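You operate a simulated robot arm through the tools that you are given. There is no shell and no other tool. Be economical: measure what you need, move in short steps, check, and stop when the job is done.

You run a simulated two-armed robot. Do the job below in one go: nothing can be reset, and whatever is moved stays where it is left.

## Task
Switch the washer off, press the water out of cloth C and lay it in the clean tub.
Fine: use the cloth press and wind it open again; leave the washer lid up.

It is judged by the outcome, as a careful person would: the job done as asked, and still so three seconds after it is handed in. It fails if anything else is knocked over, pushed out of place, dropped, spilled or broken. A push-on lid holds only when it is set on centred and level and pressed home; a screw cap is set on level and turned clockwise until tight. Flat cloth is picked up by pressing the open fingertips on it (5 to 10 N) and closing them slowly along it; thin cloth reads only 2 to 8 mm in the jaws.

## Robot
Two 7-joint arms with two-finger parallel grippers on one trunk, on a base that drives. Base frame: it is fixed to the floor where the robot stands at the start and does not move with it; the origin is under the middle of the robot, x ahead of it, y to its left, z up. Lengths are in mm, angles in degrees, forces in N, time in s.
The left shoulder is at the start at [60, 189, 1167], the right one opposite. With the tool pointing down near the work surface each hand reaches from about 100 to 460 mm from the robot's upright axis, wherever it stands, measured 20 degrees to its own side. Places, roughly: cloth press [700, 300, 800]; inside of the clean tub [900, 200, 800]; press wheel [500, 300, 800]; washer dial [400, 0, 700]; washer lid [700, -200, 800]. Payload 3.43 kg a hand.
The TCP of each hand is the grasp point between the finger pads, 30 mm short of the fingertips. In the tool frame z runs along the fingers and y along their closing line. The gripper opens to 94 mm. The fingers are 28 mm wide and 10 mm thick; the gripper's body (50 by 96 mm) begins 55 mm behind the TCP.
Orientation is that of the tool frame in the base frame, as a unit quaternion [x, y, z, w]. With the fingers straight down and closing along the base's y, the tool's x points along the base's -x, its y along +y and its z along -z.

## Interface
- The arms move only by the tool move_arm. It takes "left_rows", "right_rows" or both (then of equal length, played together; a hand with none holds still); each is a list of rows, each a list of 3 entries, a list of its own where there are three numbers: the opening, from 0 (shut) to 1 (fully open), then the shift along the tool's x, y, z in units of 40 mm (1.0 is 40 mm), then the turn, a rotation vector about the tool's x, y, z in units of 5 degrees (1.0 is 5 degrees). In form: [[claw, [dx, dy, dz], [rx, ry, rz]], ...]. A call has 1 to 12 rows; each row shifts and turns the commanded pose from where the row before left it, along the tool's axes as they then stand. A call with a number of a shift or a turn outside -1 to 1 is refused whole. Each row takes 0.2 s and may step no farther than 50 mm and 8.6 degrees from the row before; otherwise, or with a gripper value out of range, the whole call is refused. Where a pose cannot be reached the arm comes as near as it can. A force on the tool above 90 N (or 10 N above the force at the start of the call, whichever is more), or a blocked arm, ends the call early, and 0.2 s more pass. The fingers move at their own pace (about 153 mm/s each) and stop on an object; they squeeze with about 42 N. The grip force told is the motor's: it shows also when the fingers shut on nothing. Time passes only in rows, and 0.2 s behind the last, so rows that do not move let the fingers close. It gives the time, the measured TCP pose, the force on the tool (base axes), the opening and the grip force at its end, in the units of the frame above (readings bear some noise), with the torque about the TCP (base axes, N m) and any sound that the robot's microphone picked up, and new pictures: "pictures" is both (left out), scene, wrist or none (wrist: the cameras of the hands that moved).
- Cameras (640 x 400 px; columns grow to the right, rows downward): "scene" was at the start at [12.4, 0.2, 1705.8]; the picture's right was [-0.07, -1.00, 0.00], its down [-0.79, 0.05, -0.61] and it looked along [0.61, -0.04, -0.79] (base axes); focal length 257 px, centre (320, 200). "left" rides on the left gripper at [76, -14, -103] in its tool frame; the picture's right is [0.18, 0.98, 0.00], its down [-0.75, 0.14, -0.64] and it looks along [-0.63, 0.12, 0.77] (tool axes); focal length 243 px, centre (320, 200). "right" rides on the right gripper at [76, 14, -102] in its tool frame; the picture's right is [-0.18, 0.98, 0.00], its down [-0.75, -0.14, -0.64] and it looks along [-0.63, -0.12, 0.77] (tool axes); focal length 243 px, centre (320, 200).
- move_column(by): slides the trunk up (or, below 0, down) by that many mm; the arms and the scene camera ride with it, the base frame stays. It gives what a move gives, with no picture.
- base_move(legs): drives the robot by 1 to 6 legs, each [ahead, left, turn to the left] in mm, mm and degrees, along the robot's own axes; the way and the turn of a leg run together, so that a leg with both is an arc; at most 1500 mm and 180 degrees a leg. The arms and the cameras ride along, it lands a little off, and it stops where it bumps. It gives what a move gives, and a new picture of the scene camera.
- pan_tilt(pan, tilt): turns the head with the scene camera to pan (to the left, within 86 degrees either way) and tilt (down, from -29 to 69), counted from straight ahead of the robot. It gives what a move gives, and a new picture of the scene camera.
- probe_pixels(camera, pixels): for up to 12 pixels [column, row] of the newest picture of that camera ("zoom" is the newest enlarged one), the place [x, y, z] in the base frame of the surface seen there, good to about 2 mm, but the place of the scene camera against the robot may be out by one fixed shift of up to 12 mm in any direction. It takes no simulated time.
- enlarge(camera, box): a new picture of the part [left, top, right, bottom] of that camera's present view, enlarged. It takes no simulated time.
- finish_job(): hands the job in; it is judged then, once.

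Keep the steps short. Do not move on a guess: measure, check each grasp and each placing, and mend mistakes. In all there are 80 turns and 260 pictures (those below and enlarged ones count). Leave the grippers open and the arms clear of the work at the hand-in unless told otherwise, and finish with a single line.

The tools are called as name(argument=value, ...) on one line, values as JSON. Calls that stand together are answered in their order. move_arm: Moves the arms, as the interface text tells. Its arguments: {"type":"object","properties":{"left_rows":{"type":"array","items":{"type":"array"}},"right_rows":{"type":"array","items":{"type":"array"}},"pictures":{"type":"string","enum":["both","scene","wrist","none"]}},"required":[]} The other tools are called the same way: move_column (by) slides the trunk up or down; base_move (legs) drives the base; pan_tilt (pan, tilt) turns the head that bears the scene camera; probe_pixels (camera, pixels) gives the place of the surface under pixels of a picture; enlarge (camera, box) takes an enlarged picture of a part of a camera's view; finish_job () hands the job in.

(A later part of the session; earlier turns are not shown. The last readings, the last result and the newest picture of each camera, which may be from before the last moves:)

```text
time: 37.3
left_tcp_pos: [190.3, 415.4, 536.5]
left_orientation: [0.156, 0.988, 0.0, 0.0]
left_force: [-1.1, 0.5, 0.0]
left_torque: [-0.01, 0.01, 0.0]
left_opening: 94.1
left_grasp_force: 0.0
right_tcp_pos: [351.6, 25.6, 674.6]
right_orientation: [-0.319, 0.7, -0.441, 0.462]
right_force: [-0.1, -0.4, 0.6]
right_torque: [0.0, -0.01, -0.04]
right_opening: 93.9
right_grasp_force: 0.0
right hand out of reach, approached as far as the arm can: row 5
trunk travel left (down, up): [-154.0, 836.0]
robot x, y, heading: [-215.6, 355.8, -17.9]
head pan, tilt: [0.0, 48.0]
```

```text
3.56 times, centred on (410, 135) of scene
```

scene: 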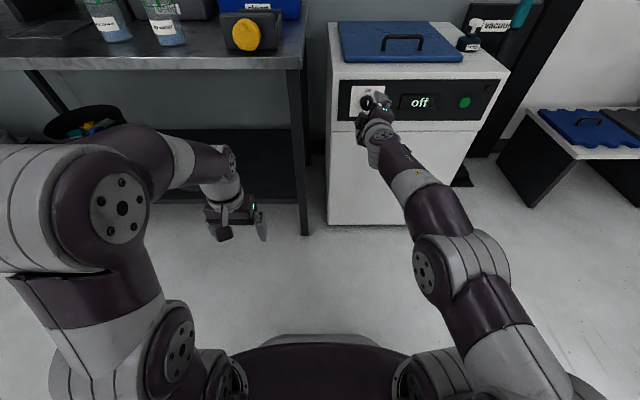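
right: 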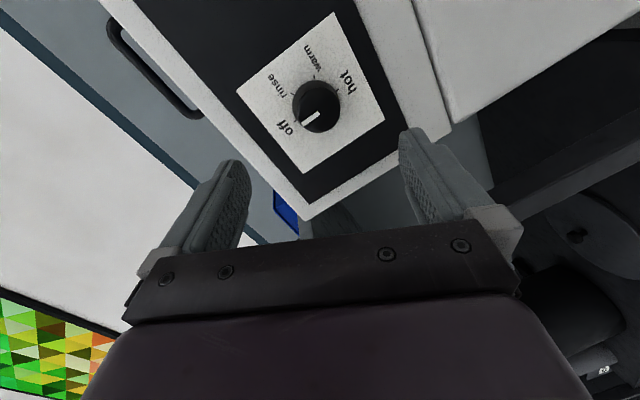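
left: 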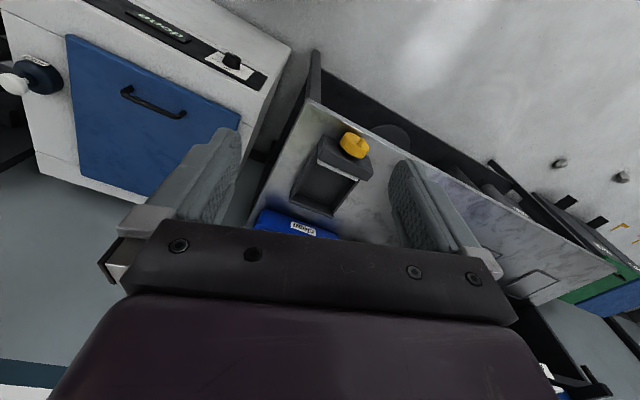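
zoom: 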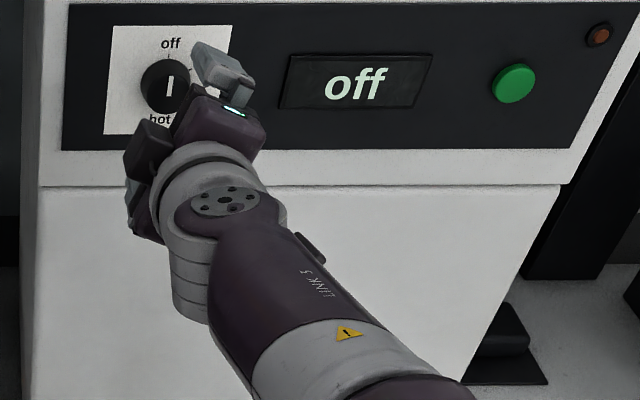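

The display reads "off" and the pointer is at off. Next is the lid: I'll raise the trunk, then swing the right hand to point down.

move_column(by=400)

move_arm(right_rows=[[1, [0, 0, 0], [-0.927, 0.375, 0]], [1, [0, 0, 0], [-0.927, 0.375, 0]], [1, [0, 0, 0], [-0.927, 0.375, 0]], [1, [0, 0, 0], [-0.927, 0.375, 0]], [1, [0, 0, 0], [-0.927, 0.375, 0]], [1, [0, 0, 0], [-0.927, 0.375, 0]], [1, [0, 0, 0], [-0.927, 0.375, 0]], [1, [0, 0, 0], [-0.927, 0.375, 0]], [1, [0, 0, 0], [-0.927, 0.375, 0]], [1, [0, 0, 0], [-0.927, 0.375, 0]], [1, [0, 0, 0], [-0.927, 0.375, 0]], [1, [0, 0, 0], [-0.927, 0.375, 0]]], pictures="none")

pan_tilt(pan=-5, tilt=40)

```text
time: 41.2
left_tcp_pos: [190.0, 415.7, 936.2]
left_orientation: [0.156, 0.988, 0.001, 0.0]
left_force: [0.0, -0.7, -0.1]
left_torque: [-0.01, 0.01, 0.0]
left_opening: 94.0
left_grasp_force: 0.0
right_tcp_pos: [352.2, 24.6, 1074.5]
right_orientation: [-0.318, 0.7, -0.441, 0.463]
right_force: [0.1, -0.8, 0.4]
right_torque: [0.02, 0.0, 0.03]
right_opening: 94.0
right_grasp_force: 0.0
trunk travel left (down, up): [-554.0, 436.0]
robot x, y, heading: [-221.8, 346.6, -17.9]
head pan, tilt: [0.0, 48.0]
```

```text
time: 43.8
left_tcp_pos: [189.6, 415.4, 935.1]
left_orientation: [0.157, 0.988, 0.0, 0.0]
left_force: [-0.5, 0.1, -0.5]
left_torque: [0.02, -0.01, -0.01]
left_opening: 94.2
left_grasp_force: 0.0
right_tcp_pos: [297.6, 34.8, 1004.9]
right_orientation: [-0.408, 0.897, -0.118, 0.122]
right_force: [0.4, 0.7, -0.4]
right_torque: [-0.01, 0.01, 0.01]
right_opening: 94.2
right_grasp_force: 0.1
right hand out of reach, approached as far as the arm can: row 10, 11, 12
trunk travel left (down, up): [-554.0, 436.0]
robot x, y, heading: [-219.6, 354.8, -17.9]
head pan, tilt: [0.0, 48.0]
```

```text
time: 44.5
left_tcp_pos: [188.8, 415.3, 934.8]
left_orientation: [0.156, 0.988, 0.0, 0.0]
left_force: [-0.5, 0.1, -0.2]
left_torque: [0.0, 0.0, 0.03]
left_opening: 94.0
left_grasp_force: 0.1
right_tcp_pos: [297.1, 34.4, 1004.3]
right_orientation: [-0.407, 0.897, -0.118, 0.123]
right_force: [0.4, -0.5, -0.3]
right_torque: [0.0, -0.01, -0.02]
right_opening: 94.4
right_grasp_force: 0.0
trunk travel left (down, up): [-554.0, 436.0]
robot x, y, heading: [-217.7, 348.1, -18.0]
head pan, tilt: [-5.0, 40.0]
```

scene: 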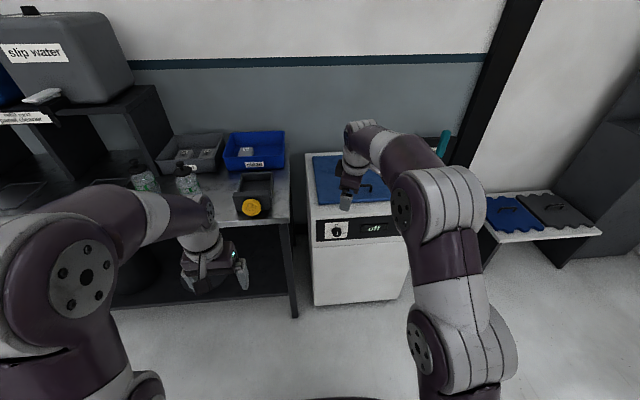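

I need to know how far the robot's base protrudes before driving in close, so I'll look down.

pan_tilt(pan=0, tilt=69)

probe_pixels(camera="scene", pixels=[[320, 260], [320, 280], [320, 300], [320, 320], [320, 340], [320, 240], [280, 280], [360, 280]])

```text
time: 45.4
left_tcp_pos: [189.0, 415.8, 935.1]
left_orientation: [0.156, 0.988, 0.0, 0.0]
left_force: [0.5, 0.2, -0.1]
left_torque: [0.04, 0.0, -0.03]
left_opening: 93.9
left_grasp_force: 0.1
right_tcp_pos: [296.1, 34.2, 1004.8]
right_orientation: [-0.408, 0.897, -0.119, 0.123]
right_force: [-0.9, -0.5, 0.8]
right_torque: [-0.01, 0.0, 0.02]
right_opening: 93.9
right_grasp_force: 0.0
trunk travel left (down, up): [-554.0, 436.0]
robot x, y, heading: [-219.4, 349.8, -18.2]
head pan, tilt: [0.0, 68.8]
```

scene: 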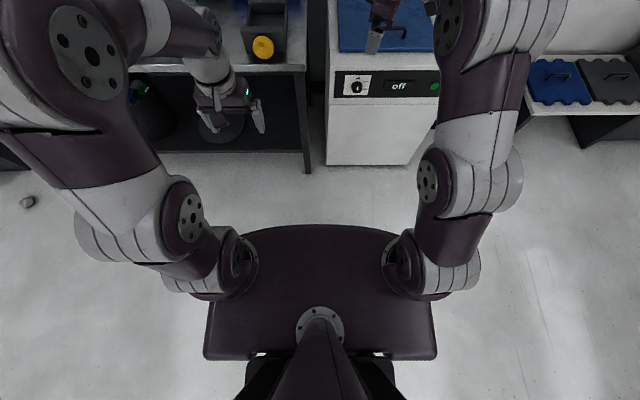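

```text
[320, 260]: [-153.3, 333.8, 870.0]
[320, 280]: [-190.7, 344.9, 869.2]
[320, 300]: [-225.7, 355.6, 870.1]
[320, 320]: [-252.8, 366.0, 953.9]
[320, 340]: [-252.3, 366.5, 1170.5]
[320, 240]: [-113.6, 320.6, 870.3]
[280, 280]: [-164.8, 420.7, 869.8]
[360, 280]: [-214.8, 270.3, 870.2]
```

The torso front is about 135 mm ahead of my axis, and the base is hidden beneath. I'll raise the trunk to start height, finish pointing the right hand down and pull it back.

move_column(by=285)

move_arm(right_rows=[[1, [0.3, 0.7, -0.25], [-0.927, 0.375, 0]], [1, [0.3, 0.72, -0.2], [-0.927, 0.375, 0]], [1, [0.3, 0.75, -0.12], [-0.927, 0.375, 0]], [1, [0.3, 0.75, -0.05], [-0.927, 0.375, 0]], [1, [0.3, 0.75, 0], [0, 0, -1]], [1, [0.25, 0.8, 0], [0, 0, -1]], [1, [0.2, 0.8, 0], [0, 0, -1]], [1, [0.1, 0.8, 0], [0, 0, -1]]], pictures="none")

pan_tilt(pan=-10, tilt=50)

```text
time: 48.3
left_tcp_pos: [189.4, 415.1, 1221.6]
left_orientation: [0.157, 0.988, 0.0, 0.0]
left_force: [-0.1, 0.5, 0.5]
left_torque: [0.04, 0.0, -0.02]
left_opening: 94.0
left_grasp_force: 0.0
right_tcp_pos: [297.0, 34.3, 1288.1]
right_orientation: [-0.408, 0.897, -0.118, 0.123]
right_force: [-0.5, 0.3, -0.3]
right_torque: [0.0, 0.01, 0.01]
right_opening: 93.9
right_grasp_force: 0.1
trunk travel left (down, up): [-839.0, 151.0]
robot x, y, heading: [-218.6, 353.1, -18.1]
head pan, tilt: [0.0, 68.8]
```

```text
time: 50.1
left_tcp_pos: [187.8, 415.9, 1221.7]
left_orientation: [0.157, 0.988, 0.0, 0.0]
left_force: [-1.1, -0.1, 0.5]
left_torque: [0.0, -0.02, 0.0]
left_opening: 94.1
left_grasp_force: 0.1
right_tcp_pos: [20.4, 121.0, 1230.4]
right_orientation: [-0.566, 0.825, 0.0, -0.002]
right_force: [-1.0, 0.3, 0.4]
right_torque: [-0.02, -0.04, 0.02]
right_opening: 94.0
right_grasp_force: 0.1
right hand out of reach, approached as far as the arm can: row 1, 2, 3, 4
trunk travel left (down, up): [-839.0, 151.0]
robot x, y, heading: [-221.5, 350.3, -18.0]
head pan, tilt: [0.0, 68.8]
```

```text
time: 50.9
left_tcp_pos: [190.0, 415.0, 1220.8]
left_orientation: [0.156, 0.988, 0.0, 0.001]
left_force: [0.8, -0.2, -0.3]
left_torque: [-0.01, 0.0, -0.01]
left_opening: 94.2
left_grasp_force: 0.0
right_tcp_pos: [22.1, 120.3, 1228.9]
right_orientation: [-0.565, 0.825, 0.001, -0.002]
right_force: [0.4, -0.4, 0.7]
right_torque: [0.02, -0.03, -0.03]
right_opening: 93.9
right_grasp_force: 0.0
trunk travel left (down, up): [-839.0, 151.0]
robot x, y, heading: [-220.9, 351.3, -18.0]
head pan, tilt: [-10.0, 50.0]
```

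scene: 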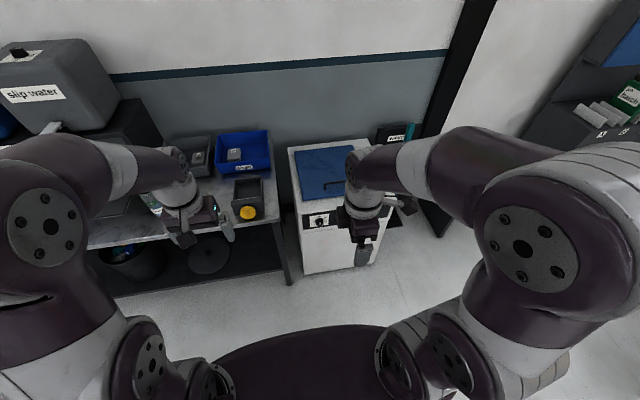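

The hand points down with its closing line fore-aft. I'll drive 180 right, then 430 ahead, to bring the lid within reach.

base_move(legs=[[0, -180, 0], [330, 0, 0]])

pan_tilt(pan=0, tilt=60)

enlarge(camera="right", box=[0, 0, 640, 400])

```text
time: 54.2
left_tcp_pos: [450.4, 137.2, 1220.7]
left_orientation: [0.158, 0.987, 0.0, 0.001]
left_force: [-0.5, -0.1, 0.4]
left_torque: [-0.01, 0.02, -0.03]
left_opening: 94.0
left_grasp_force: 0.0
right_tcp_pos: [281.8, -156.2, 1229.0]
right_orientation: [-0.564, 0.825, 0.0, -0.003]
right_force: [-0.3, -0.4, 0.4]
right_torque: [0.01, -0.03, -0.03]
right_opening: 93.9
right_grasp_force: 0.1
trunk travel left (down, up): [-839.0, 151.0]
robot x, y, heading: [43.3, 73.3, -18.2]
head pan, tilt: [-10.0, 50.0]
```

scene: 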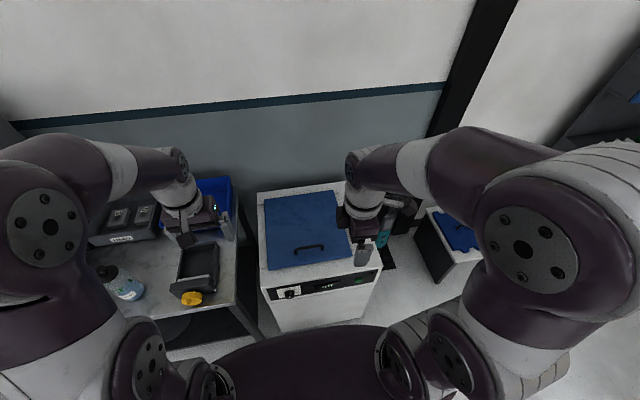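

```text
time: 54.9
left_tcp_pos: [452.1, 136.6, 1220.3]
left_orientation: [0.157, 0.988, 0.0, -0.001]
left_force: [-0.4, -1.0, -0.1]
left_torque: [-0.02, -0.01, -0.04]
left_opening: 94.1
left_grasp_force: 0.0
right_tcp_pos: [283.9, -158.0, 1227.9]
right_orientation: [-0.564, 0.826, 0.001, -0.003]
right_force: [0.2, 0.8, 1.4]
right_torque: [0.04, 0.0, 0.0]
right_opening: 93.9
right_grasp_force: 0.2
trunk travel left (down, up): [-839.0, 151.0]
robot x, y, heading: [46.1, 74.4, -18.3]
head pan, tilt: [0.0, 60.0]
```

scene: 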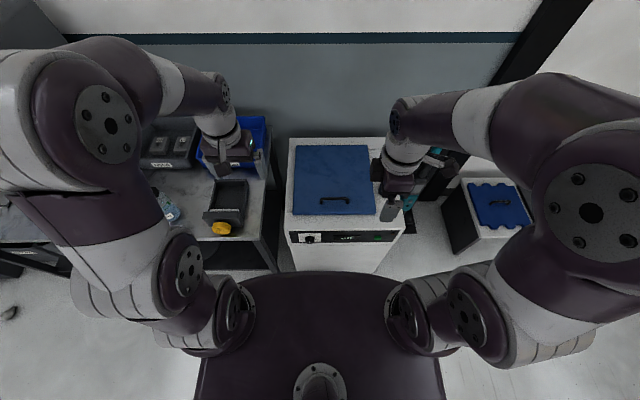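

```text
1.00 times, centred on (320, 200) of right (not enlarged: the box is as wide or as high as the picture)
```

zoom: 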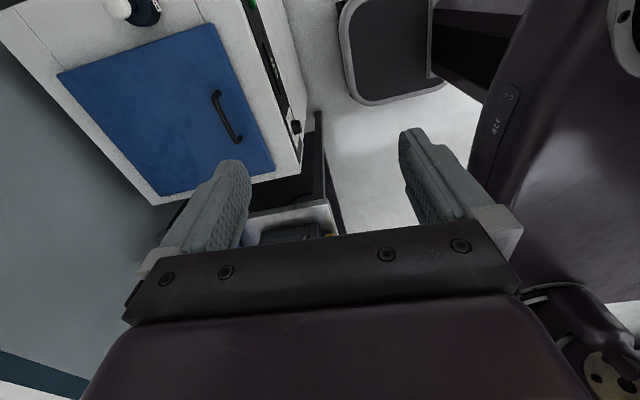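

In the wrist view the lid, handle and my base (grey, at (390, 50)) all show. I'll measure the handle, lid corners, soap bottle and base.

probe_pixels(camera="right", pixels=[[215, 95], [240, 139], [226, 121], [222, 108], [62, 75], [203, 28], [272, 166], [160, 193], [345, 55], [360, 102], [300, 170], [148, 12]])

enlarge(camera="right", box=[190, 70, 270, 160])

```text
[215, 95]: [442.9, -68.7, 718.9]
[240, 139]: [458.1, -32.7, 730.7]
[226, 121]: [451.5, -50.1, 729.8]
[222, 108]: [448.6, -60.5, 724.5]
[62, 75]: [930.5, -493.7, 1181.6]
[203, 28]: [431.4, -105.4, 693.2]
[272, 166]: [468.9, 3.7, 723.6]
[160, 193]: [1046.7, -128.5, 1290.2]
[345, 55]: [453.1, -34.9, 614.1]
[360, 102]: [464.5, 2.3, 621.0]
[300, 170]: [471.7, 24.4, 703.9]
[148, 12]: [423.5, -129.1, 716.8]
```

```text
4.44 times, centred on (230, 115) of right
```

zoom: 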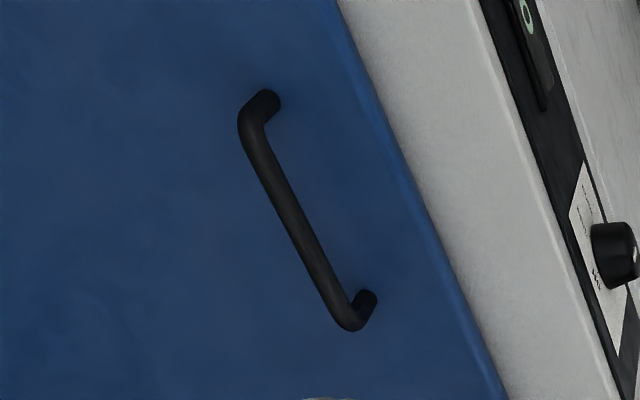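

Those were taken on the stale picture. I'll probe via the newest zoom.

probe_pixels(camera="zoom", pixels=[[268, 98], [252, 125], [285, 203], [325, 285], [350, 325], [370, 297], [200, 250], [400, 250], [340, 20], [490, 370], [520, 300], [620, 250]])

move_arm(right_rows=[[1, [0, 0, 0], [0, 0, 0]]], pictures="wrist")

probe_pixels(camera="right", pixels=[[62, 75], [203, 28], [272, 166], [160, 193], [345, 55], [360, 102], [300, 170], [148, 12], [150, 20], [115, 10]])

```text
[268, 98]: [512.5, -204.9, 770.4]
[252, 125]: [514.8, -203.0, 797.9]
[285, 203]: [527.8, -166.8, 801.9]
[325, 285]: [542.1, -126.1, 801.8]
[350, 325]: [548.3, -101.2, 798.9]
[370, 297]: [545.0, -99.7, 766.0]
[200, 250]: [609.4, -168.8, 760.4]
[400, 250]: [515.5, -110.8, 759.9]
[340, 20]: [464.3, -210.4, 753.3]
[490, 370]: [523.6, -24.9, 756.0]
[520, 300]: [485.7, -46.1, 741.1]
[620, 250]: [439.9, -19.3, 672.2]
```

```text
time: 55.3
left_tcp_pos: [450.6, 137.6, 1222.1]
left_orientation: [0.158, 0.988, 0.0, 0.0]
left_force: [0.0, 0.5, 0.1]
left_torque: [0.0, -0.02, 0.0]
left_opening: 94.4
left_grasp_force: 0.0
right_tcp_pos: [281.9, -156.7, 1229.1]
right_orientation: [-0.564, 0.826, 0.001, -0.002]
right_force: [-0.1, -0.2, 0.1]
right_torque: [-0.03, 0.0, -0.02]
right_opening: 94.0
right_grasp_force: 0.1
trunk travel left (down, up): [-839.0, 151.0]
robot x, y, heading: [42.3, 72.6, -18.0]
head pan, tilt: [0.0, 60.0]
```

right: 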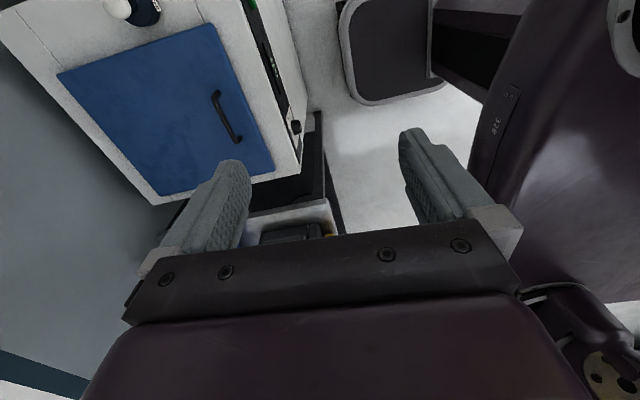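

```text
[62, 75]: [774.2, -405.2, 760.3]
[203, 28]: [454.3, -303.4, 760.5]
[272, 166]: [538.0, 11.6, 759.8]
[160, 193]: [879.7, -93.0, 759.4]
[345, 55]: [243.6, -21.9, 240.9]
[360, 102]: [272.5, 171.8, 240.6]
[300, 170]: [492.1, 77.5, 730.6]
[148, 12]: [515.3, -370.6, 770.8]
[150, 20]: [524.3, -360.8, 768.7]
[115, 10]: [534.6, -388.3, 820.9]
```

Key facts: the lid is 326 wide by 336 deep with the hinge at the far edge. The handle bar is centred at (531, -152, 799), my base front is 220 mm ahead, and the washer front is about 420. I'll drive 115 mm ahead, then pitch the right hand forward 40°.

base_move(legs=[[115, 0, 0]])

move_arm(right_rows=[[1, [0, 0, 0.4], [0.9, 0, -0.08]], [1, [0, 0, 0.4], [0.9, 0, -0.08]], [1, [0, 0, 0.4], [0.9, 0, -0.08]], [1, [0, 0, 0.4], [0.9, 0, -0.08]], [1, [0, 0, 0.4], [0.9, 0, -0.08]], [1, [0, 0, 0.4], [0.9, 0, -0.08]], [1, [0, 0, 0.4], [0.9, 0, -0.08]], [1, [0, 0, 0.4], [0.9, 0, -0.08]], [1, [0, 0, 0.4], [0.9, 0, 0]]], pictures="both")

```text
time: 56.6
left_tcp_pos: [561.7, 103.0, 1221.6]
left_orientation: [0.156, 0.988, 0.0, 0.0]
left_force: [-0.2, 1.2, 0.6]
left_torque: [0.0, -0.06, 0.03]
left_opening: 93.8
left_grasp_force: 0.0
right_tcp_pos: [394.0, -192.3, 1229.3]
right_orientation: [-0.566, 0.824, 0.0, -0.003]
right_force: [0.3, 0.2, -0.7]
right_torque: [0.0, -0.02, 0.03]
right_opening: 94.2
right_grasp_force: 0.0
trunk travel left (down, up): [-839.0, 151.0]
robot x, y, heading: [153.8, 37.4, -18.0]
head pan, tilt: [0.0, 60.0]
```

scene: 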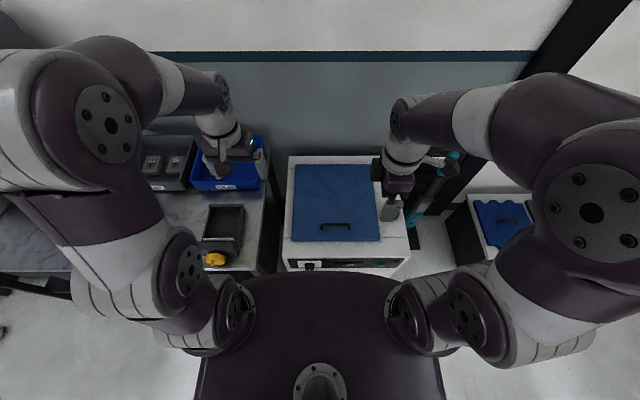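

```text
time: 58.6
left_tcp_pos: [563.2, 101.4, 1221.4]
left_orientation: [0.155, 0.988, 0.0, 0.0]
left_force: [0.6, 0.5, -0.5]
left_torque: [0.02, 0.02, -0.01]
left_opening: 94.2
left_grasp_force: 0.1
right_tcp_pos: [422.0, -220.2, 1109.0]
right_orientation: [-0.556, 0.773, -0.267, 0.148]
right_force: [0.6, 0.0, 0.1]
right_torque: [0.0, -0.03, -0.01]
right_opening: 94.2
right_grasp_force: 0.1
right hand out of reach, approached as far as the arm can: row 6, 7
trunk travel left (down, up): [-839.0, 151.0]
robot x, y, heading: [153.3, 32.4, -17.6]
head pan, tilt: [0.0, 60.0]
```

scene: 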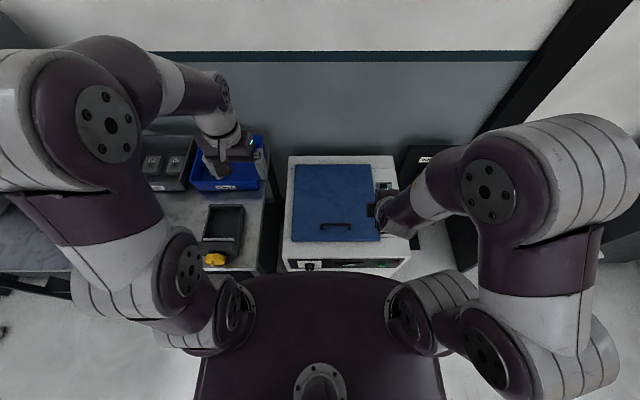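
right: 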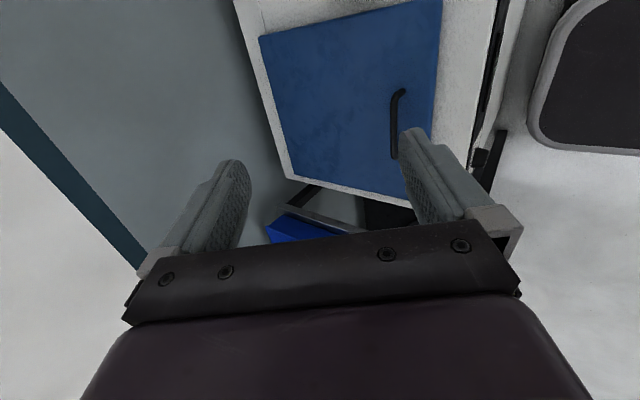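

Pitched about 36°. I'll descend to 60 mm short of the bar with the jaw half open.

move_arm(right_rows=[[1, [-0.38, 0.344, 0.694], [0, 0, 0]], [1, [-0.38, 0.344, 0.694], [0, 0, 0]], [1, [-0.38, 0.344, 0.694], [0, 0, 0]], [0.4, [-0.38, 0.344, 0.694], [0, 0, 0]], [0.4, [-0.38, 0.344, 0.694], [0, 0, 0]], [0.4, [-0.38, 0.344, 0.694], [0, 0, 0]], [0.4, [-0.38, 0.344, 0.694], [0, 0, 0]], [0.4, [-0.38, 0.344, 0.694], [0, 0, 0]]], pictures="both")

```text
time: 60.4
left_tcp_pos: [563.8, 101.8, 1221.2]
left_orientation: [0.156, 0.988, -0.001, 0.0]
left_force: [0.0, -0.2, 0.5]
left_torque: [-0.03, 0.03, 0.0]
left_opening: 93.9
left_grasp_force: 0.1
right_tcp_pos: [492.9, -132.8, 856.6]
right_orientation: [-0.557, 0.773, -0.266, 0.149]
right_force: [0.3, 0.0, -0.3]
right_torque: [0.0, 0.02, 0.03]
right_opening: 37.8
right_grasp_force: 0.2
trunk travel left (down, up): [-839.0, 151.0]
robot x, y, heading: [155.6, 35.5, -17.9]
head pan, tilt: [0.0, 60.0]
```

scene: 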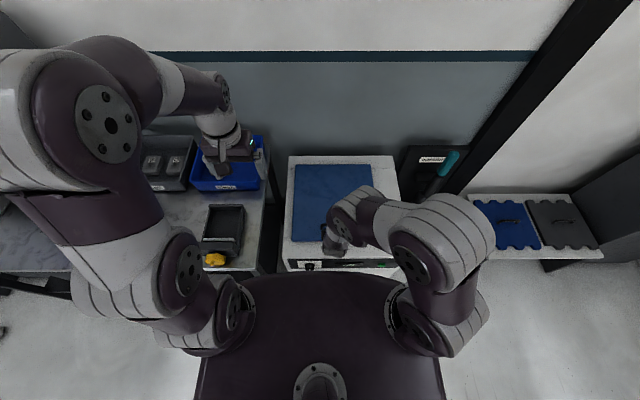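
right: 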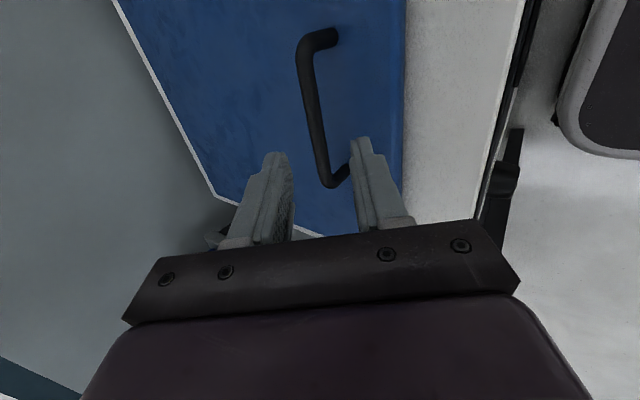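

On the projected path the tool axis meets the bar near (318, 130), mid-handle. I'll verify the bar's location.

probe_pixels(camera="right", pixels=[[315, 130], [311, 110], [321, 150], [306, 75], [330, 182], [350, 100]])

```text
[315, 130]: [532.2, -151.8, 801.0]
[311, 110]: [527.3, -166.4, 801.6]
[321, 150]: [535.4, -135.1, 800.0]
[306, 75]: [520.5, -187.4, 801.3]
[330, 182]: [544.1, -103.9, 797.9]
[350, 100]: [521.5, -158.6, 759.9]
```

Aligned within 1 mm. Advancing 66 mm and closing on the bar.

move_arm(right_rows=[[0.4, [0, 0, 0.6], [0, 0, 0]], [0.4, [0, 0, 0.6], [0, 0, 0]], [0.4, [0, 0, 0.45], [0, 0, 0]], [0, [0, 0, 0], [0, 0, 0]], [0, [0, 0, 0], [0, 0, 0]]], pictures="wrist")

```text
time: 61.6
left_tcp_pos: [562.1, 101.8, 1219.8]
left_orientation: [0.155, 0.988, 0.0, 0.0]
left_force: [0.0, 0.0, 0.0]
left_torque: [0.01, -0.02, -0.02]
left_opening: 94.2
left_grasp_force: 0.0
right_tcp_pos: [527.6, -149.0, 806.1]
right_orientation: [-0.555, 0.773, -0.268, 0.15]
right_force: [9.0, -4.6, 14.9]
right_torque: [0.33, -0.37, -0.68]
right_opening: 11.4
right_grasp_force: 44.7
trunk travel left (down, up): [-839.0, 151.0]
robot x, y, heading: [156.3, 36.1, -18.3]
head pan, tilt: [0.0, 60.0]
```

right: 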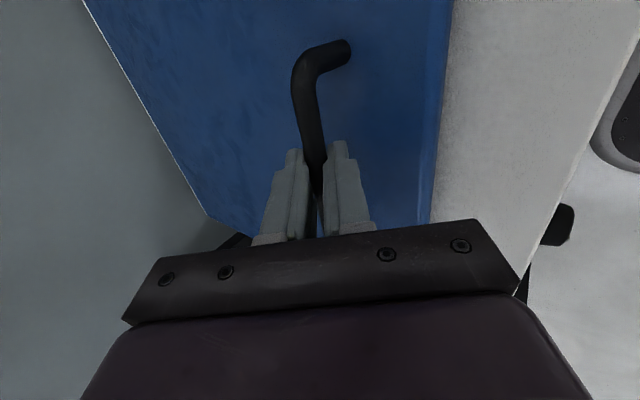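

Holding the bar (11 mm). I'll lift along the hinge arc, three small steps first.

move_arm(right_rows=[[0, [0.04, -0.469, -0.462], [0, 0, 0]], [0, [0.04, -0.507, -0.42], [0, 0, 0]], [0, [0.04, -0.542, -0.374], [0, 0, 0]]], pictures="both")

```text
time: 62.4
left_tcp_pos: [562.6, 102.6, 1221.1]
left_orientation: [0.156, 0.988, 0.0, -0.001]
left_force: [-0.6, 0.4, 0.7]
left_torque: [0.02, -0.02, 0.02]
left_opening: 94.1
left_grasp_force: 0.1
right_tcp_pos: [548.3, -154.3, 881.2]
right_orientation: [-0.557, 0.773, -0.266, 0.147]
right_force: [4.5, 9.2, -2.3]
right_torque: [0.17, -0.14, -1.27]
right_opening: 11.8
right_grasp_force: 44.8
trunk travel left (down, up): [-839.0, 151.0]
robot x, y, heading: [156.5, 37.3, -17.7]
head pan, tilt: [0.0, 60.0]
```

scene: 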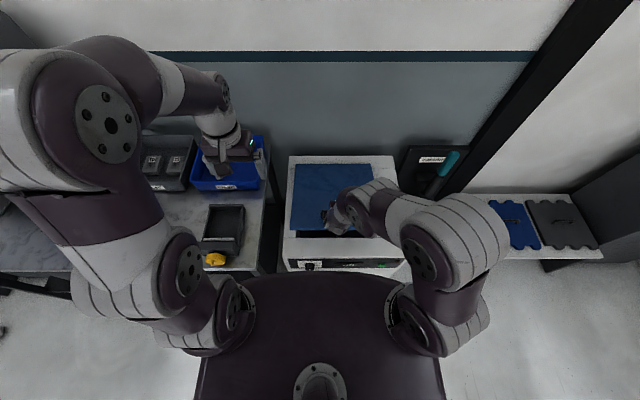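
right: 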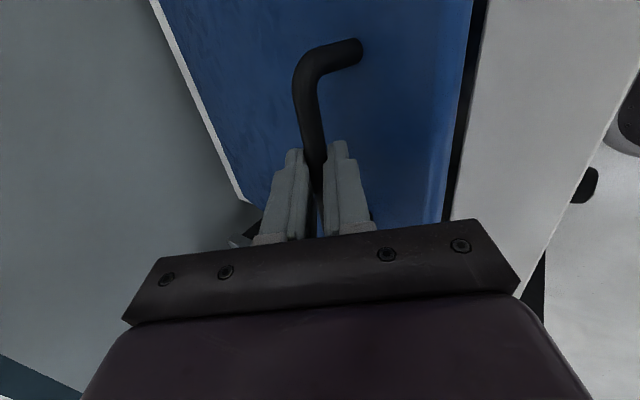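

Lid lifts easily. Continuing the arc.

move_arm(right_rows=[[0, [0.03, -0.573, -0.325], [0, 0, 0]], [0, [0.03, -0.599, -0.274], [0, 0, 0]], [0, [0.03, -0.621, -0.221], [0, 0, 0]], [0, [0.02, -0.638, -0.166], [0, 0, 0]], [0, [0.02, -0.65, -0.11], [0, 0, 0]], [0, [0.01, -0.657, -0.053], [0, 0, 0]]], pictures="both")

```text
time: 63.8
left_tcp_pos: [561.6, 105.3, 1221.4]
left_orientation: [0.155, 0.988, 0.0, 0.002]
left_force: [0.9, -0.5, 0.4]
left_torque: [0.0, 0.01, -0.02]
left_opening: 94.1
left_grasp_force: 0.1
right_tcp_pos: [636.5, -184.1, 1007.2]
right_orientation: [-0.557, 0.772, -0.269, 0.148]
right_force: [-3.8, 20.0, 11.1]
right_torque: [1.01, -0.42, -0.53]
right_opening: 11.6
right_grasp_force: 45.1
trunk travel left (down, up): [-839.0, 151.0]
robot x, y, heading: [157.4, 37.8, -17.8]
head pan, tilt: [0.0, 60.0]
```

scene: 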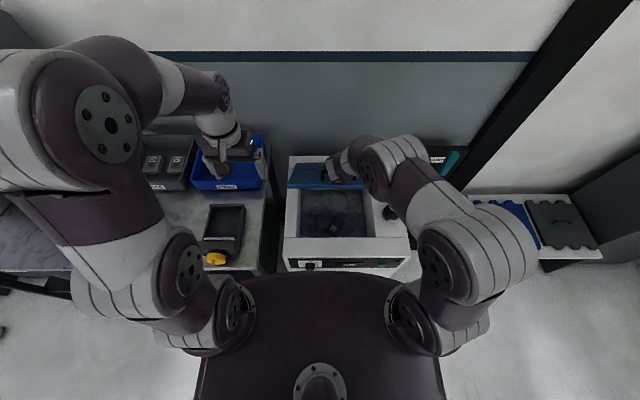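
right: 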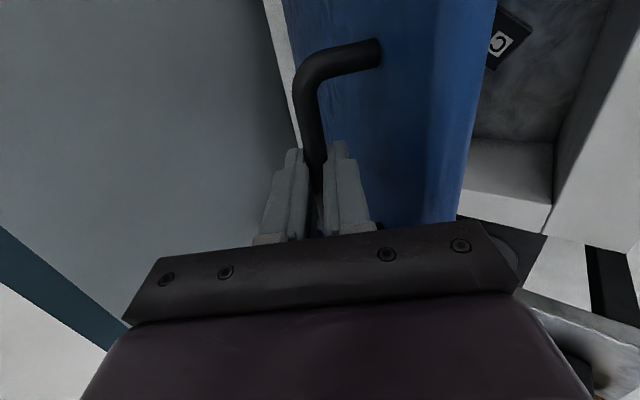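

The lid is at about 47° and cloth C is visible inside. Continuing to about 70°.

move_arm(right_rows=[[0, [-0.05, -0.66, 0], [0, 0, 0]], [0, [-0.05, -0.657, 0.062], [0, 0, 0]], [0, [0, -0.649, 0.118], [0, 0, 0]], [0, [0, -0.636, 0.174], [0, 0, 0]]], pictures="both")

```text
time: 64.8
left_tcp_pos: [557.4, 102.3, 1222.5]
left_orientation: [0.156, 0.988, 0.0, 0.003]
left_force: [0.9, -0.4, -1.2]
left_torque: [-0.02, 0.01, 0.0]
left_opening: 94.1
left_grasp_force: 0.0
right_tcp_pos: [724.8, -211.5, 1056.3]
right_orientation: [-0.554, 0.773, -0.27, 0.152]
right_force: [-14.2, -3.6, 34.1]
right_torque: [0.77, -0.34, -0.94]
right_opening: 10.7
right_grasp_force: 45.0
trunk travel left (down, up): [-839.0, 151.0]
robot x, y, heading: [156.8, 34.4, -18.1]
head pan, tilt: [0.0, 60.0]
```

scene: 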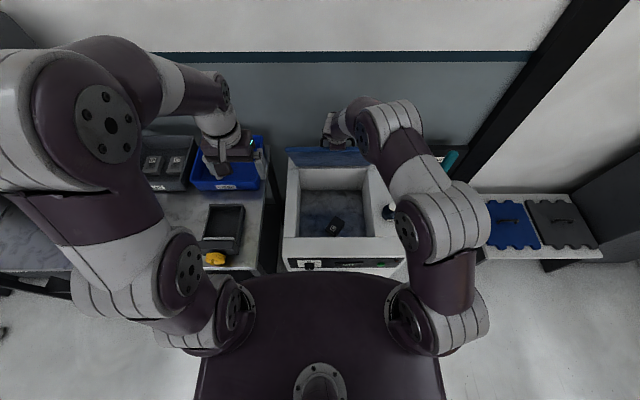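
right: 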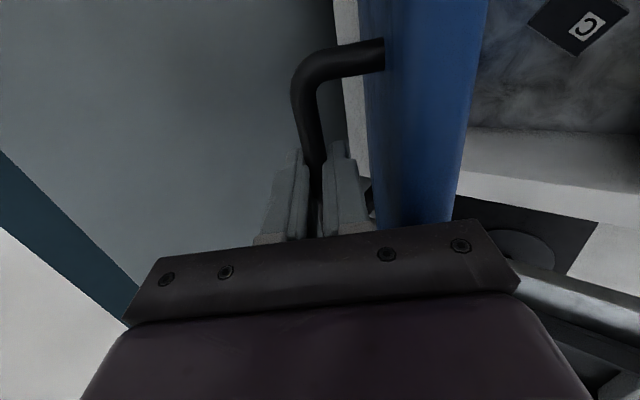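

The lid is at about 65° and my arm nears its limit. I'll test whether the lid stands by itself by opening the fingers slightly around the bar, so the near finger would still catch it.

move_arm(right_rows=[[0, [0, -0.03, -0.1], [0, 0, 0]], [0.3, [0, 0, 0], [0, 0, 0]], [0.3, [0, 0, 0], [0, 0, 0]], [0.3, [0, 0, 0], [0, 0, 0]]], pictures="wrist")

```text
time: 65.8
left_tcp_pos: [563.3, 102.9, 1220.7]
left_orientation: [0.157, 0.988, 0.0, 0.0]
left_force: [-0.8, 0.4, -0.3]
left_torque: [0.0, 0.01, 0.0]
left_opening: 93.9
left_grasp_force: 0.0
right_tcp_pos: [727.6, -210.2, 1053.3]
right_orientation: [-0.557, 0.773, -0.266, 0.147]
right_force: [-0.5, -0.6, 0.5]
right_torque: [0.02, 0.02, 0.0]
right_opening: 28.1
right_grasp_force: 0.0
trunk travel left (down, up): [-839.0, 151.0]
robot x, y, heading: [153.0, 36.3, -18.0]
head pan, tilt: [0.0, 60.0]
```

right: 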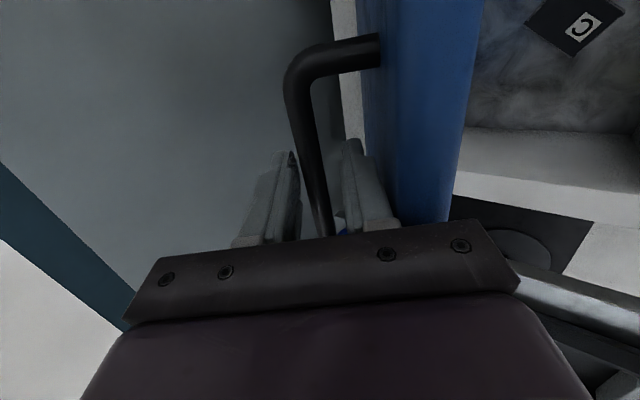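

Zero force with the jaws loose, so the lid's hinge holds by itself. I'll withdraw from the handle and check.

move_arm(right_rows=[[0.4, [0, 0, 0], [0, 0, 0]], [0.4, [0, 0, -0.6], [0, 0, 0]], [0.4, [0, 0, -0.8], [0, 0, 0]], [0.4, [0, 0, -0.8], [0, 0, 0]]], pictures="both")

```text
time: 66.8
left_tcp_pos: [561.8, 102.2, 1222.0]
left_orientation: [0.155, 0.988, 0.001, 0.003]
left_force: [-0.1, 0.8, 0.1]
left_torque: [-0.01, 0.02, -0.02]
left_opening: 94.1
left_grasp_force: 0.0
right_tcp_pos: [680.3, -187.6, 1125.0]
right_orientation: [-0.556, 0.773, -0.267, 0.147]
right_force: [-0.2, 0.7, -0.1]
right_torque: [0.02, 0.01, 0.01]
right_opening: 37.3
right_grasp_force: 0.0
trunk travel left (down, up): [-839.0, 151.0]
robot x, y, heading: [156.8, 38.6, -18.1]
head pan, tilt: [0.0, 60.0]
```

scene: 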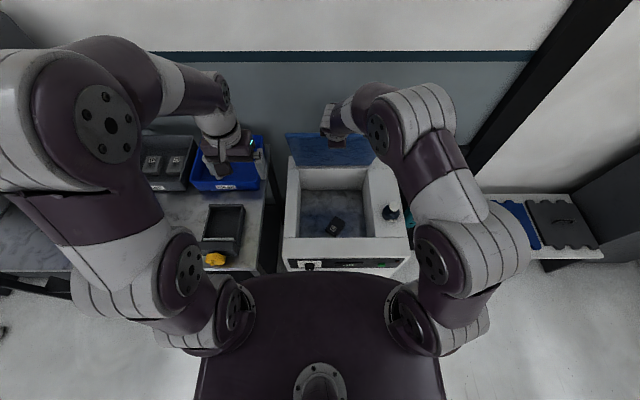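
right: 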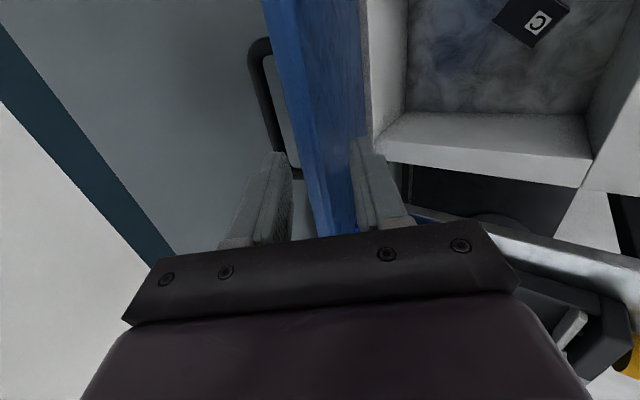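

The lid seems to have moved on by itself. I'll probe it for its angle, and look at cloth C.

probe_pixels(camera="scene", pixels=[[295, 138], [295, 150], [296, 160], [370, 158], [350, 150], [333, 222], [333, 235], [310, 200], [360, 200], [333, 229], [391, 212]])

enlarge(camera="scene", box=[270, 110, 430, 280])

```text
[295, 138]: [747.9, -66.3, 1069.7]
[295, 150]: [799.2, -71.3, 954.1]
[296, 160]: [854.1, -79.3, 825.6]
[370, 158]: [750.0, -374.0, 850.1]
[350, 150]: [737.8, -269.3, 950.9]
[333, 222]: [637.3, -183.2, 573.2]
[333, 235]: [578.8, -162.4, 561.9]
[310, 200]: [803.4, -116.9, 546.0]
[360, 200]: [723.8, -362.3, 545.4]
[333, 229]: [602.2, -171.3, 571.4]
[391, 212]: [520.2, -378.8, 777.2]
```

```text
2.35 times, centred on (350, 195) of scene
```

zoom: 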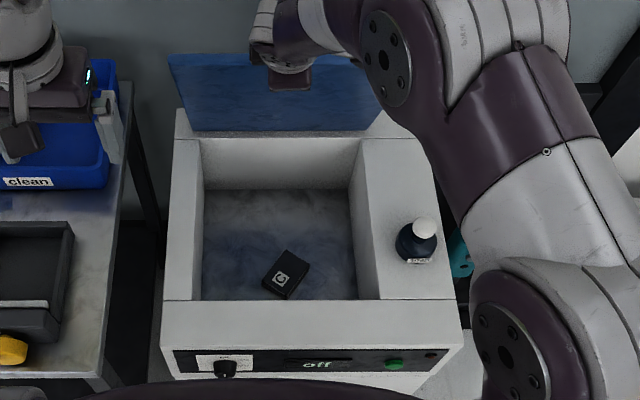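

Lid stands at 67° on hinge friction. I'd like it closer to upright, so I'll pull the hand back, drive 45 mm closer, and then push on the lid's inside with closed fingers.

move_arm(right_rows=[[0.4, [0.03, 0.816, -0.577], [0, 0, 0]], [0.2, [0.03, 0.816, -0.577], [0, 0, 0]], [0, [0.03, 0.816, -0.577], [0, 0, 0]], [0, [-0.06, 0.46, 0.65], [0, 0, 0]], [0, [-0.06, 0.46, 0.65], [0, 0, 0]], [0, [-0.06, 0.46, 0.65], [0, 0, 0]]], pictures="none")

base_move(legs=[[45, 0, 0]])

```text
time: 68.2
left_tcp_pos: [563.5, 102.2, 1220.4]
left_orientation: [0.156, 0.988, 0.0, 0.0]
left_force: [-0.7, 0.7, 0.2]
left_torque: [0.02, 0.02, 0.0]
left_opening: 94.1
left_grasp_force: 0.0
right_tcp_pos: [564.9, -151.8, 1035.2]
right_orientation: [-0.557, 0.772, -0.267, 0.148]
right_force: [-0.1, 0.2, -0.6]
right_torque: [0.0, 0.0, 0.01]
right_opening: 0.0
right_grasp_force: 33.0
trunk travel left (down, up): [-839.0, 151.0]
robot x, y, heading: [157.7, 41.0, -17.9]
head pan, tilt: [0.0, 60.0]
```

```text
time: 69.1
left_tcp_pos: [599.7, 89.1, 1223.8]
left_orientation: [0.155, 0.988, 0.0, 0.002]
left_force: [-0.6, -0.2, 0.2]
left_torque: [-0.01, -0.02, 0.0]
left_opening: 93.8
left_grasp_force: 0.0
right_tcp_pos: [603.6, -162.3, 1036.4]
right_orientation: [-0.557, 0.772, -0.267, 0.149]
right_force: [0.0, -0.2, 0.3]
right_torque: [-0.03, -0.01, 0.05]
right_opening: 0.0
right_grasp_force: 33.4
trunk travel left (down, up): [-839.0, 151.0]
robot x, y, heading: [195.9, 19.2, -17.8]
head pan, tilt: [0.0, 60.0]
```

scene: 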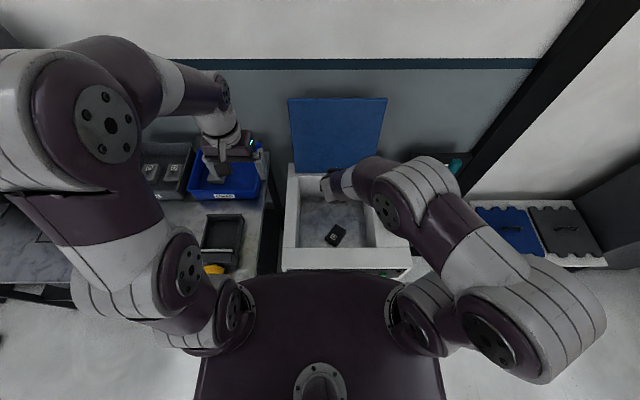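

The lid now looks more upright. Probing it again.

probe_pixels(camera="scene", pixels=[[300, 103], [298, 130], [300, 165], [380, 103], [375, 160], [335, 236], [330, 240], [342, 230], [330, 230]])

```text
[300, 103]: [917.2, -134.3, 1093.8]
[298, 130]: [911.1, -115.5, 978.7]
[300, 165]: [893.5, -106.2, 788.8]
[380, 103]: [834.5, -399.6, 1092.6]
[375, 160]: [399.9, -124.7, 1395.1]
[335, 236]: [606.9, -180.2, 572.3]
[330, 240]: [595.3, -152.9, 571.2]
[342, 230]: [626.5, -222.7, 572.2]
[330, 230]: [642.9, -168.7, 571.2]
```

The lid has swung past vertical (about 96°) and stays up. Next is the cloth. My forearm passes over the soap bottle, so I'll check heights before lowering.

probe_pixels(camera="scene", pixels=[[400, 200], [430, 190], [450, 220], [380, 185], [470, 270], [500, 330], [380, 240], [395, 235]])

move_arm(right_rows=[[0.5, [0, -0.1, 0.2], [-0.9, 0, 0]], [1, [0, -0.1, 0.2], [-0.9, 0, 0]], [1, [0, -0.1, 0.2], [-0.9, 0, 0]], [1, [0, -0.1, 0.2], [-0.9, 0, 0]], [1, [0, 0, 0.2], [-0.9, 0, 0]], [1, [0, 0, 0.2], [-0.9, 0, 0]], [1, [0, 0, 0.2], [-0.9, 0, 0]], [1, [0, 0, 0.2], [-0.9, 0, 0]]], pictures="both")

```text
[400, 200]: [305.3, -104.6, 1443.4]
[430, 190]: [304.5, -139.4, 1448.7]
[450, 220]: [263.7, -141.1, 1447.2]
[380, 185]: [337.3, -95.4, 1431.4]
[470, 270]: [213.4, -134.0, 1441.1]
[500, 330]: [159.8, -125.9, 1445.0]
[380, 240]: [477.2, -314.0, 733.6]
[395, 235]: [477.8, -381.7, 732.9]
```

```text
time: 70.9
left_tcp_pos: [605.0, 89.5, 1220.3]
left_orientation: [0.157, 0.988, 0.0, 0.0]
left_force: [-0.2, -0.4, -0.7]
left_torque: [0.04, 0.0, 0.03]
left_opening: 93.8
left_grasp_force: 0.1
right_tcp_pos: [639.6, -179.3, 982.7]
right_orientation: [-0.575, 0.817, -0.014, -0.032]
right_force: [0.5, 1.5, -0.9]
right_torque: [-0.02, 0.02, -0.04]
right_opening: 94.1
right_grasp_force: 0.1
trunk travel left (down, up): [-839.0, 151.0]
robot x, y, heading: [198.1, 22.1, -18.1]
head pan, tilt: [0.0, 60.0]
```

scene: 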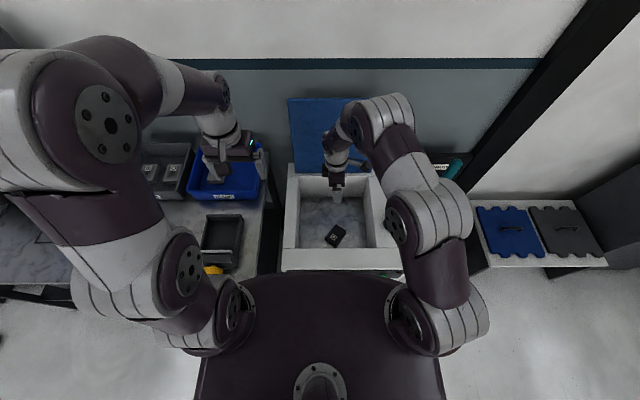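
right: 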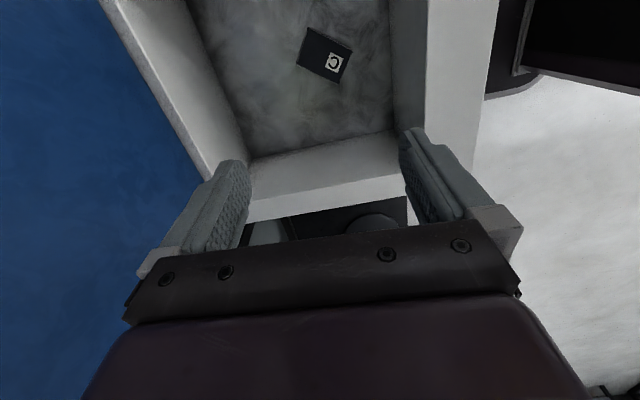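

Forearm is high above everything and the hand points down. I'll measure the cloth and tub inside from the wrist view.

enlarge(camera="right", box=[190, 0, 430, 150])

probe_pixels(camera="right", pixels=[[305, 28], [350, 45], [340, 82], [298, 65], [325, 55], [250, 155], [388, 130], [215, 50], [385, 10], [280, 100], [240, 175], [405, 180]])

```text
2.67 times, centred on (310, 75) of right
```

zoom: 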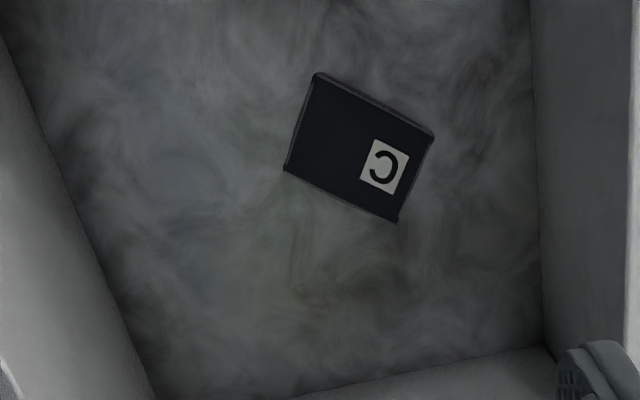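

```text
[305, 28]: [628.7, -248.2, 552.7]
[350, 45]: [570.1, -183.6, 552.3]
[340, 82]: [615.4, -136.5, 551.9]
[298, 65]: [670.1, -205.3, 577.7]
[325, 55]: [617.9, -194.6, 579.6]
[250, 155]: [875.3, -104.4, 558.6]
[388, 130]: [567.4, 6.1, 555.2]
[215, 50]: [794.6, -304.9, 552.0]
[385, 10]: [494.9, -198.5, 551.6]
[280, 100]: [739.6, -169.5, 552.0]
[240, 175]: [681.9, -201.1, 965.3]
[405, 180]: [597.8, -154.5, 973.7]
```

probe_pixels(camera="zoom", pixels=[[318, 80], [426, 136], [394, 214], [291, 167], [355, 148]])

```text
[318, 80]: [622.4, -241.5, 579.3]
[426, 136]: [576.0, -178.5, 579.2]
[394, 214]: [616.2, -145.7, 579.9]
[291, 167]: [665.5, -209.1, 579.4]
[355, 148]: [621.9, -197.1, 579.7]
```

Cloth C is about 80×54×27 mm, centred at (620, -194), top at z 579. I'll level the hand, centre it over the cloth, and yaw so the jaws close across the 54 mm side.

move_arm(right_rows=[[1, [0.52, 0.34, 0], [0.16, -0.79, 0]], [1, [0, 0, 0], [0, 0, 1]], [1, [0, 0, 0], [0, 0, 1]], [1, [0, 0, 0], [0, 0, 1]], [1, [0, 0, 0], [0, 0, 1]], [1, [0, 0, 0], [0, 0, 1]], [1, [0, 0, 0], [0, 0, 1]], [1, [0, 0, 0], [0, 0, 1]], [1, [0, 0, 0], [0, 0, 1]], [1, [0, 0, 0], [0, 0, 1]], [1, [0, 0, 0], [0, 0, 1]], [1, [0, 0, 0], [0, 0, 1]]], pictures="none")

move_arm(right_rows=[[1, [0, 0, 0], [0, 0, 1]], [1, [0, 0, 0], [0, 0, 1]], [1, [0, 0, 0], [0, 0, 1]], [1, [0, 0, 0], [0, 0, 1]], [1, [0, 0, 0], [0, 0, 1]], [1, [0, 0, 0], [0, 0, 1]], [1, [0, 0, 0], [0, 0, 1]], [1, [0, 0, 0], [0, 0, 1]], [1, [0, 0, 0], [0, 0, 1]], [1, [0, 0, 0], [0, 0, 1]], [1, [0, 0, 0], [0, 0, 1]], [1, [0, 0, 0], [0, 0, 1]]], pictures="none")

```text
time: 73.5
left_tcp_pos: [603.6, 89.8, 1221.3]
left_orientation: [0.156, 0.988, -0.001, 0.001]
left_force: [-0.3, -0.2, 0.6]
left_torque: [0.02, 0.04, -0.01]
left_opening: 93.9
left_grasp_force: 0.0
right_tcp_pos: [619.3, -194.8, 984.0]
right_orientation: [-0.131, 0.991, -0.001, 0.001]
right_force: [0.0, 0.5, -0.4]
right_torque: [0.0, -0.02, 0.0]
right_opening: 93.9
right_grasp_force: 0.0
trunk travel left (down, up): [-839.0, 151.0]
robot x, y, heading: [195.2, 24.4, -17.9]
head pan, tilt: [0.0, 60.0]
```

```text
time: 76.1
left_tcp_pos: [603.4, 89.7, 1221.0]
left_orientation: [0.155, 0.988, 0.0, 0.0]
left_force: [-0.4, 0.1, -0.3]
left_torque: [0.02, -0.01, 0.03]
left_opening: 94.3
left_grasp_force: 0.0
right_tcp_pos: [619.6, -193.9, 984.8]
right_orientation: [0.381, 0.924, -0.001, 0.001]
right_force: [-0.6, 1.0, -0.6]
right_torque: [0.0, 0.05, -0.01]
right_opening: 93.8
right_grasp_force: 0.0
trunk travel left (down, up): [-839.0, 151.0]
robot x, y, heading: [199.4, 22.4, -18.1]
head pan, tilt: [0.0, 60.0]
```

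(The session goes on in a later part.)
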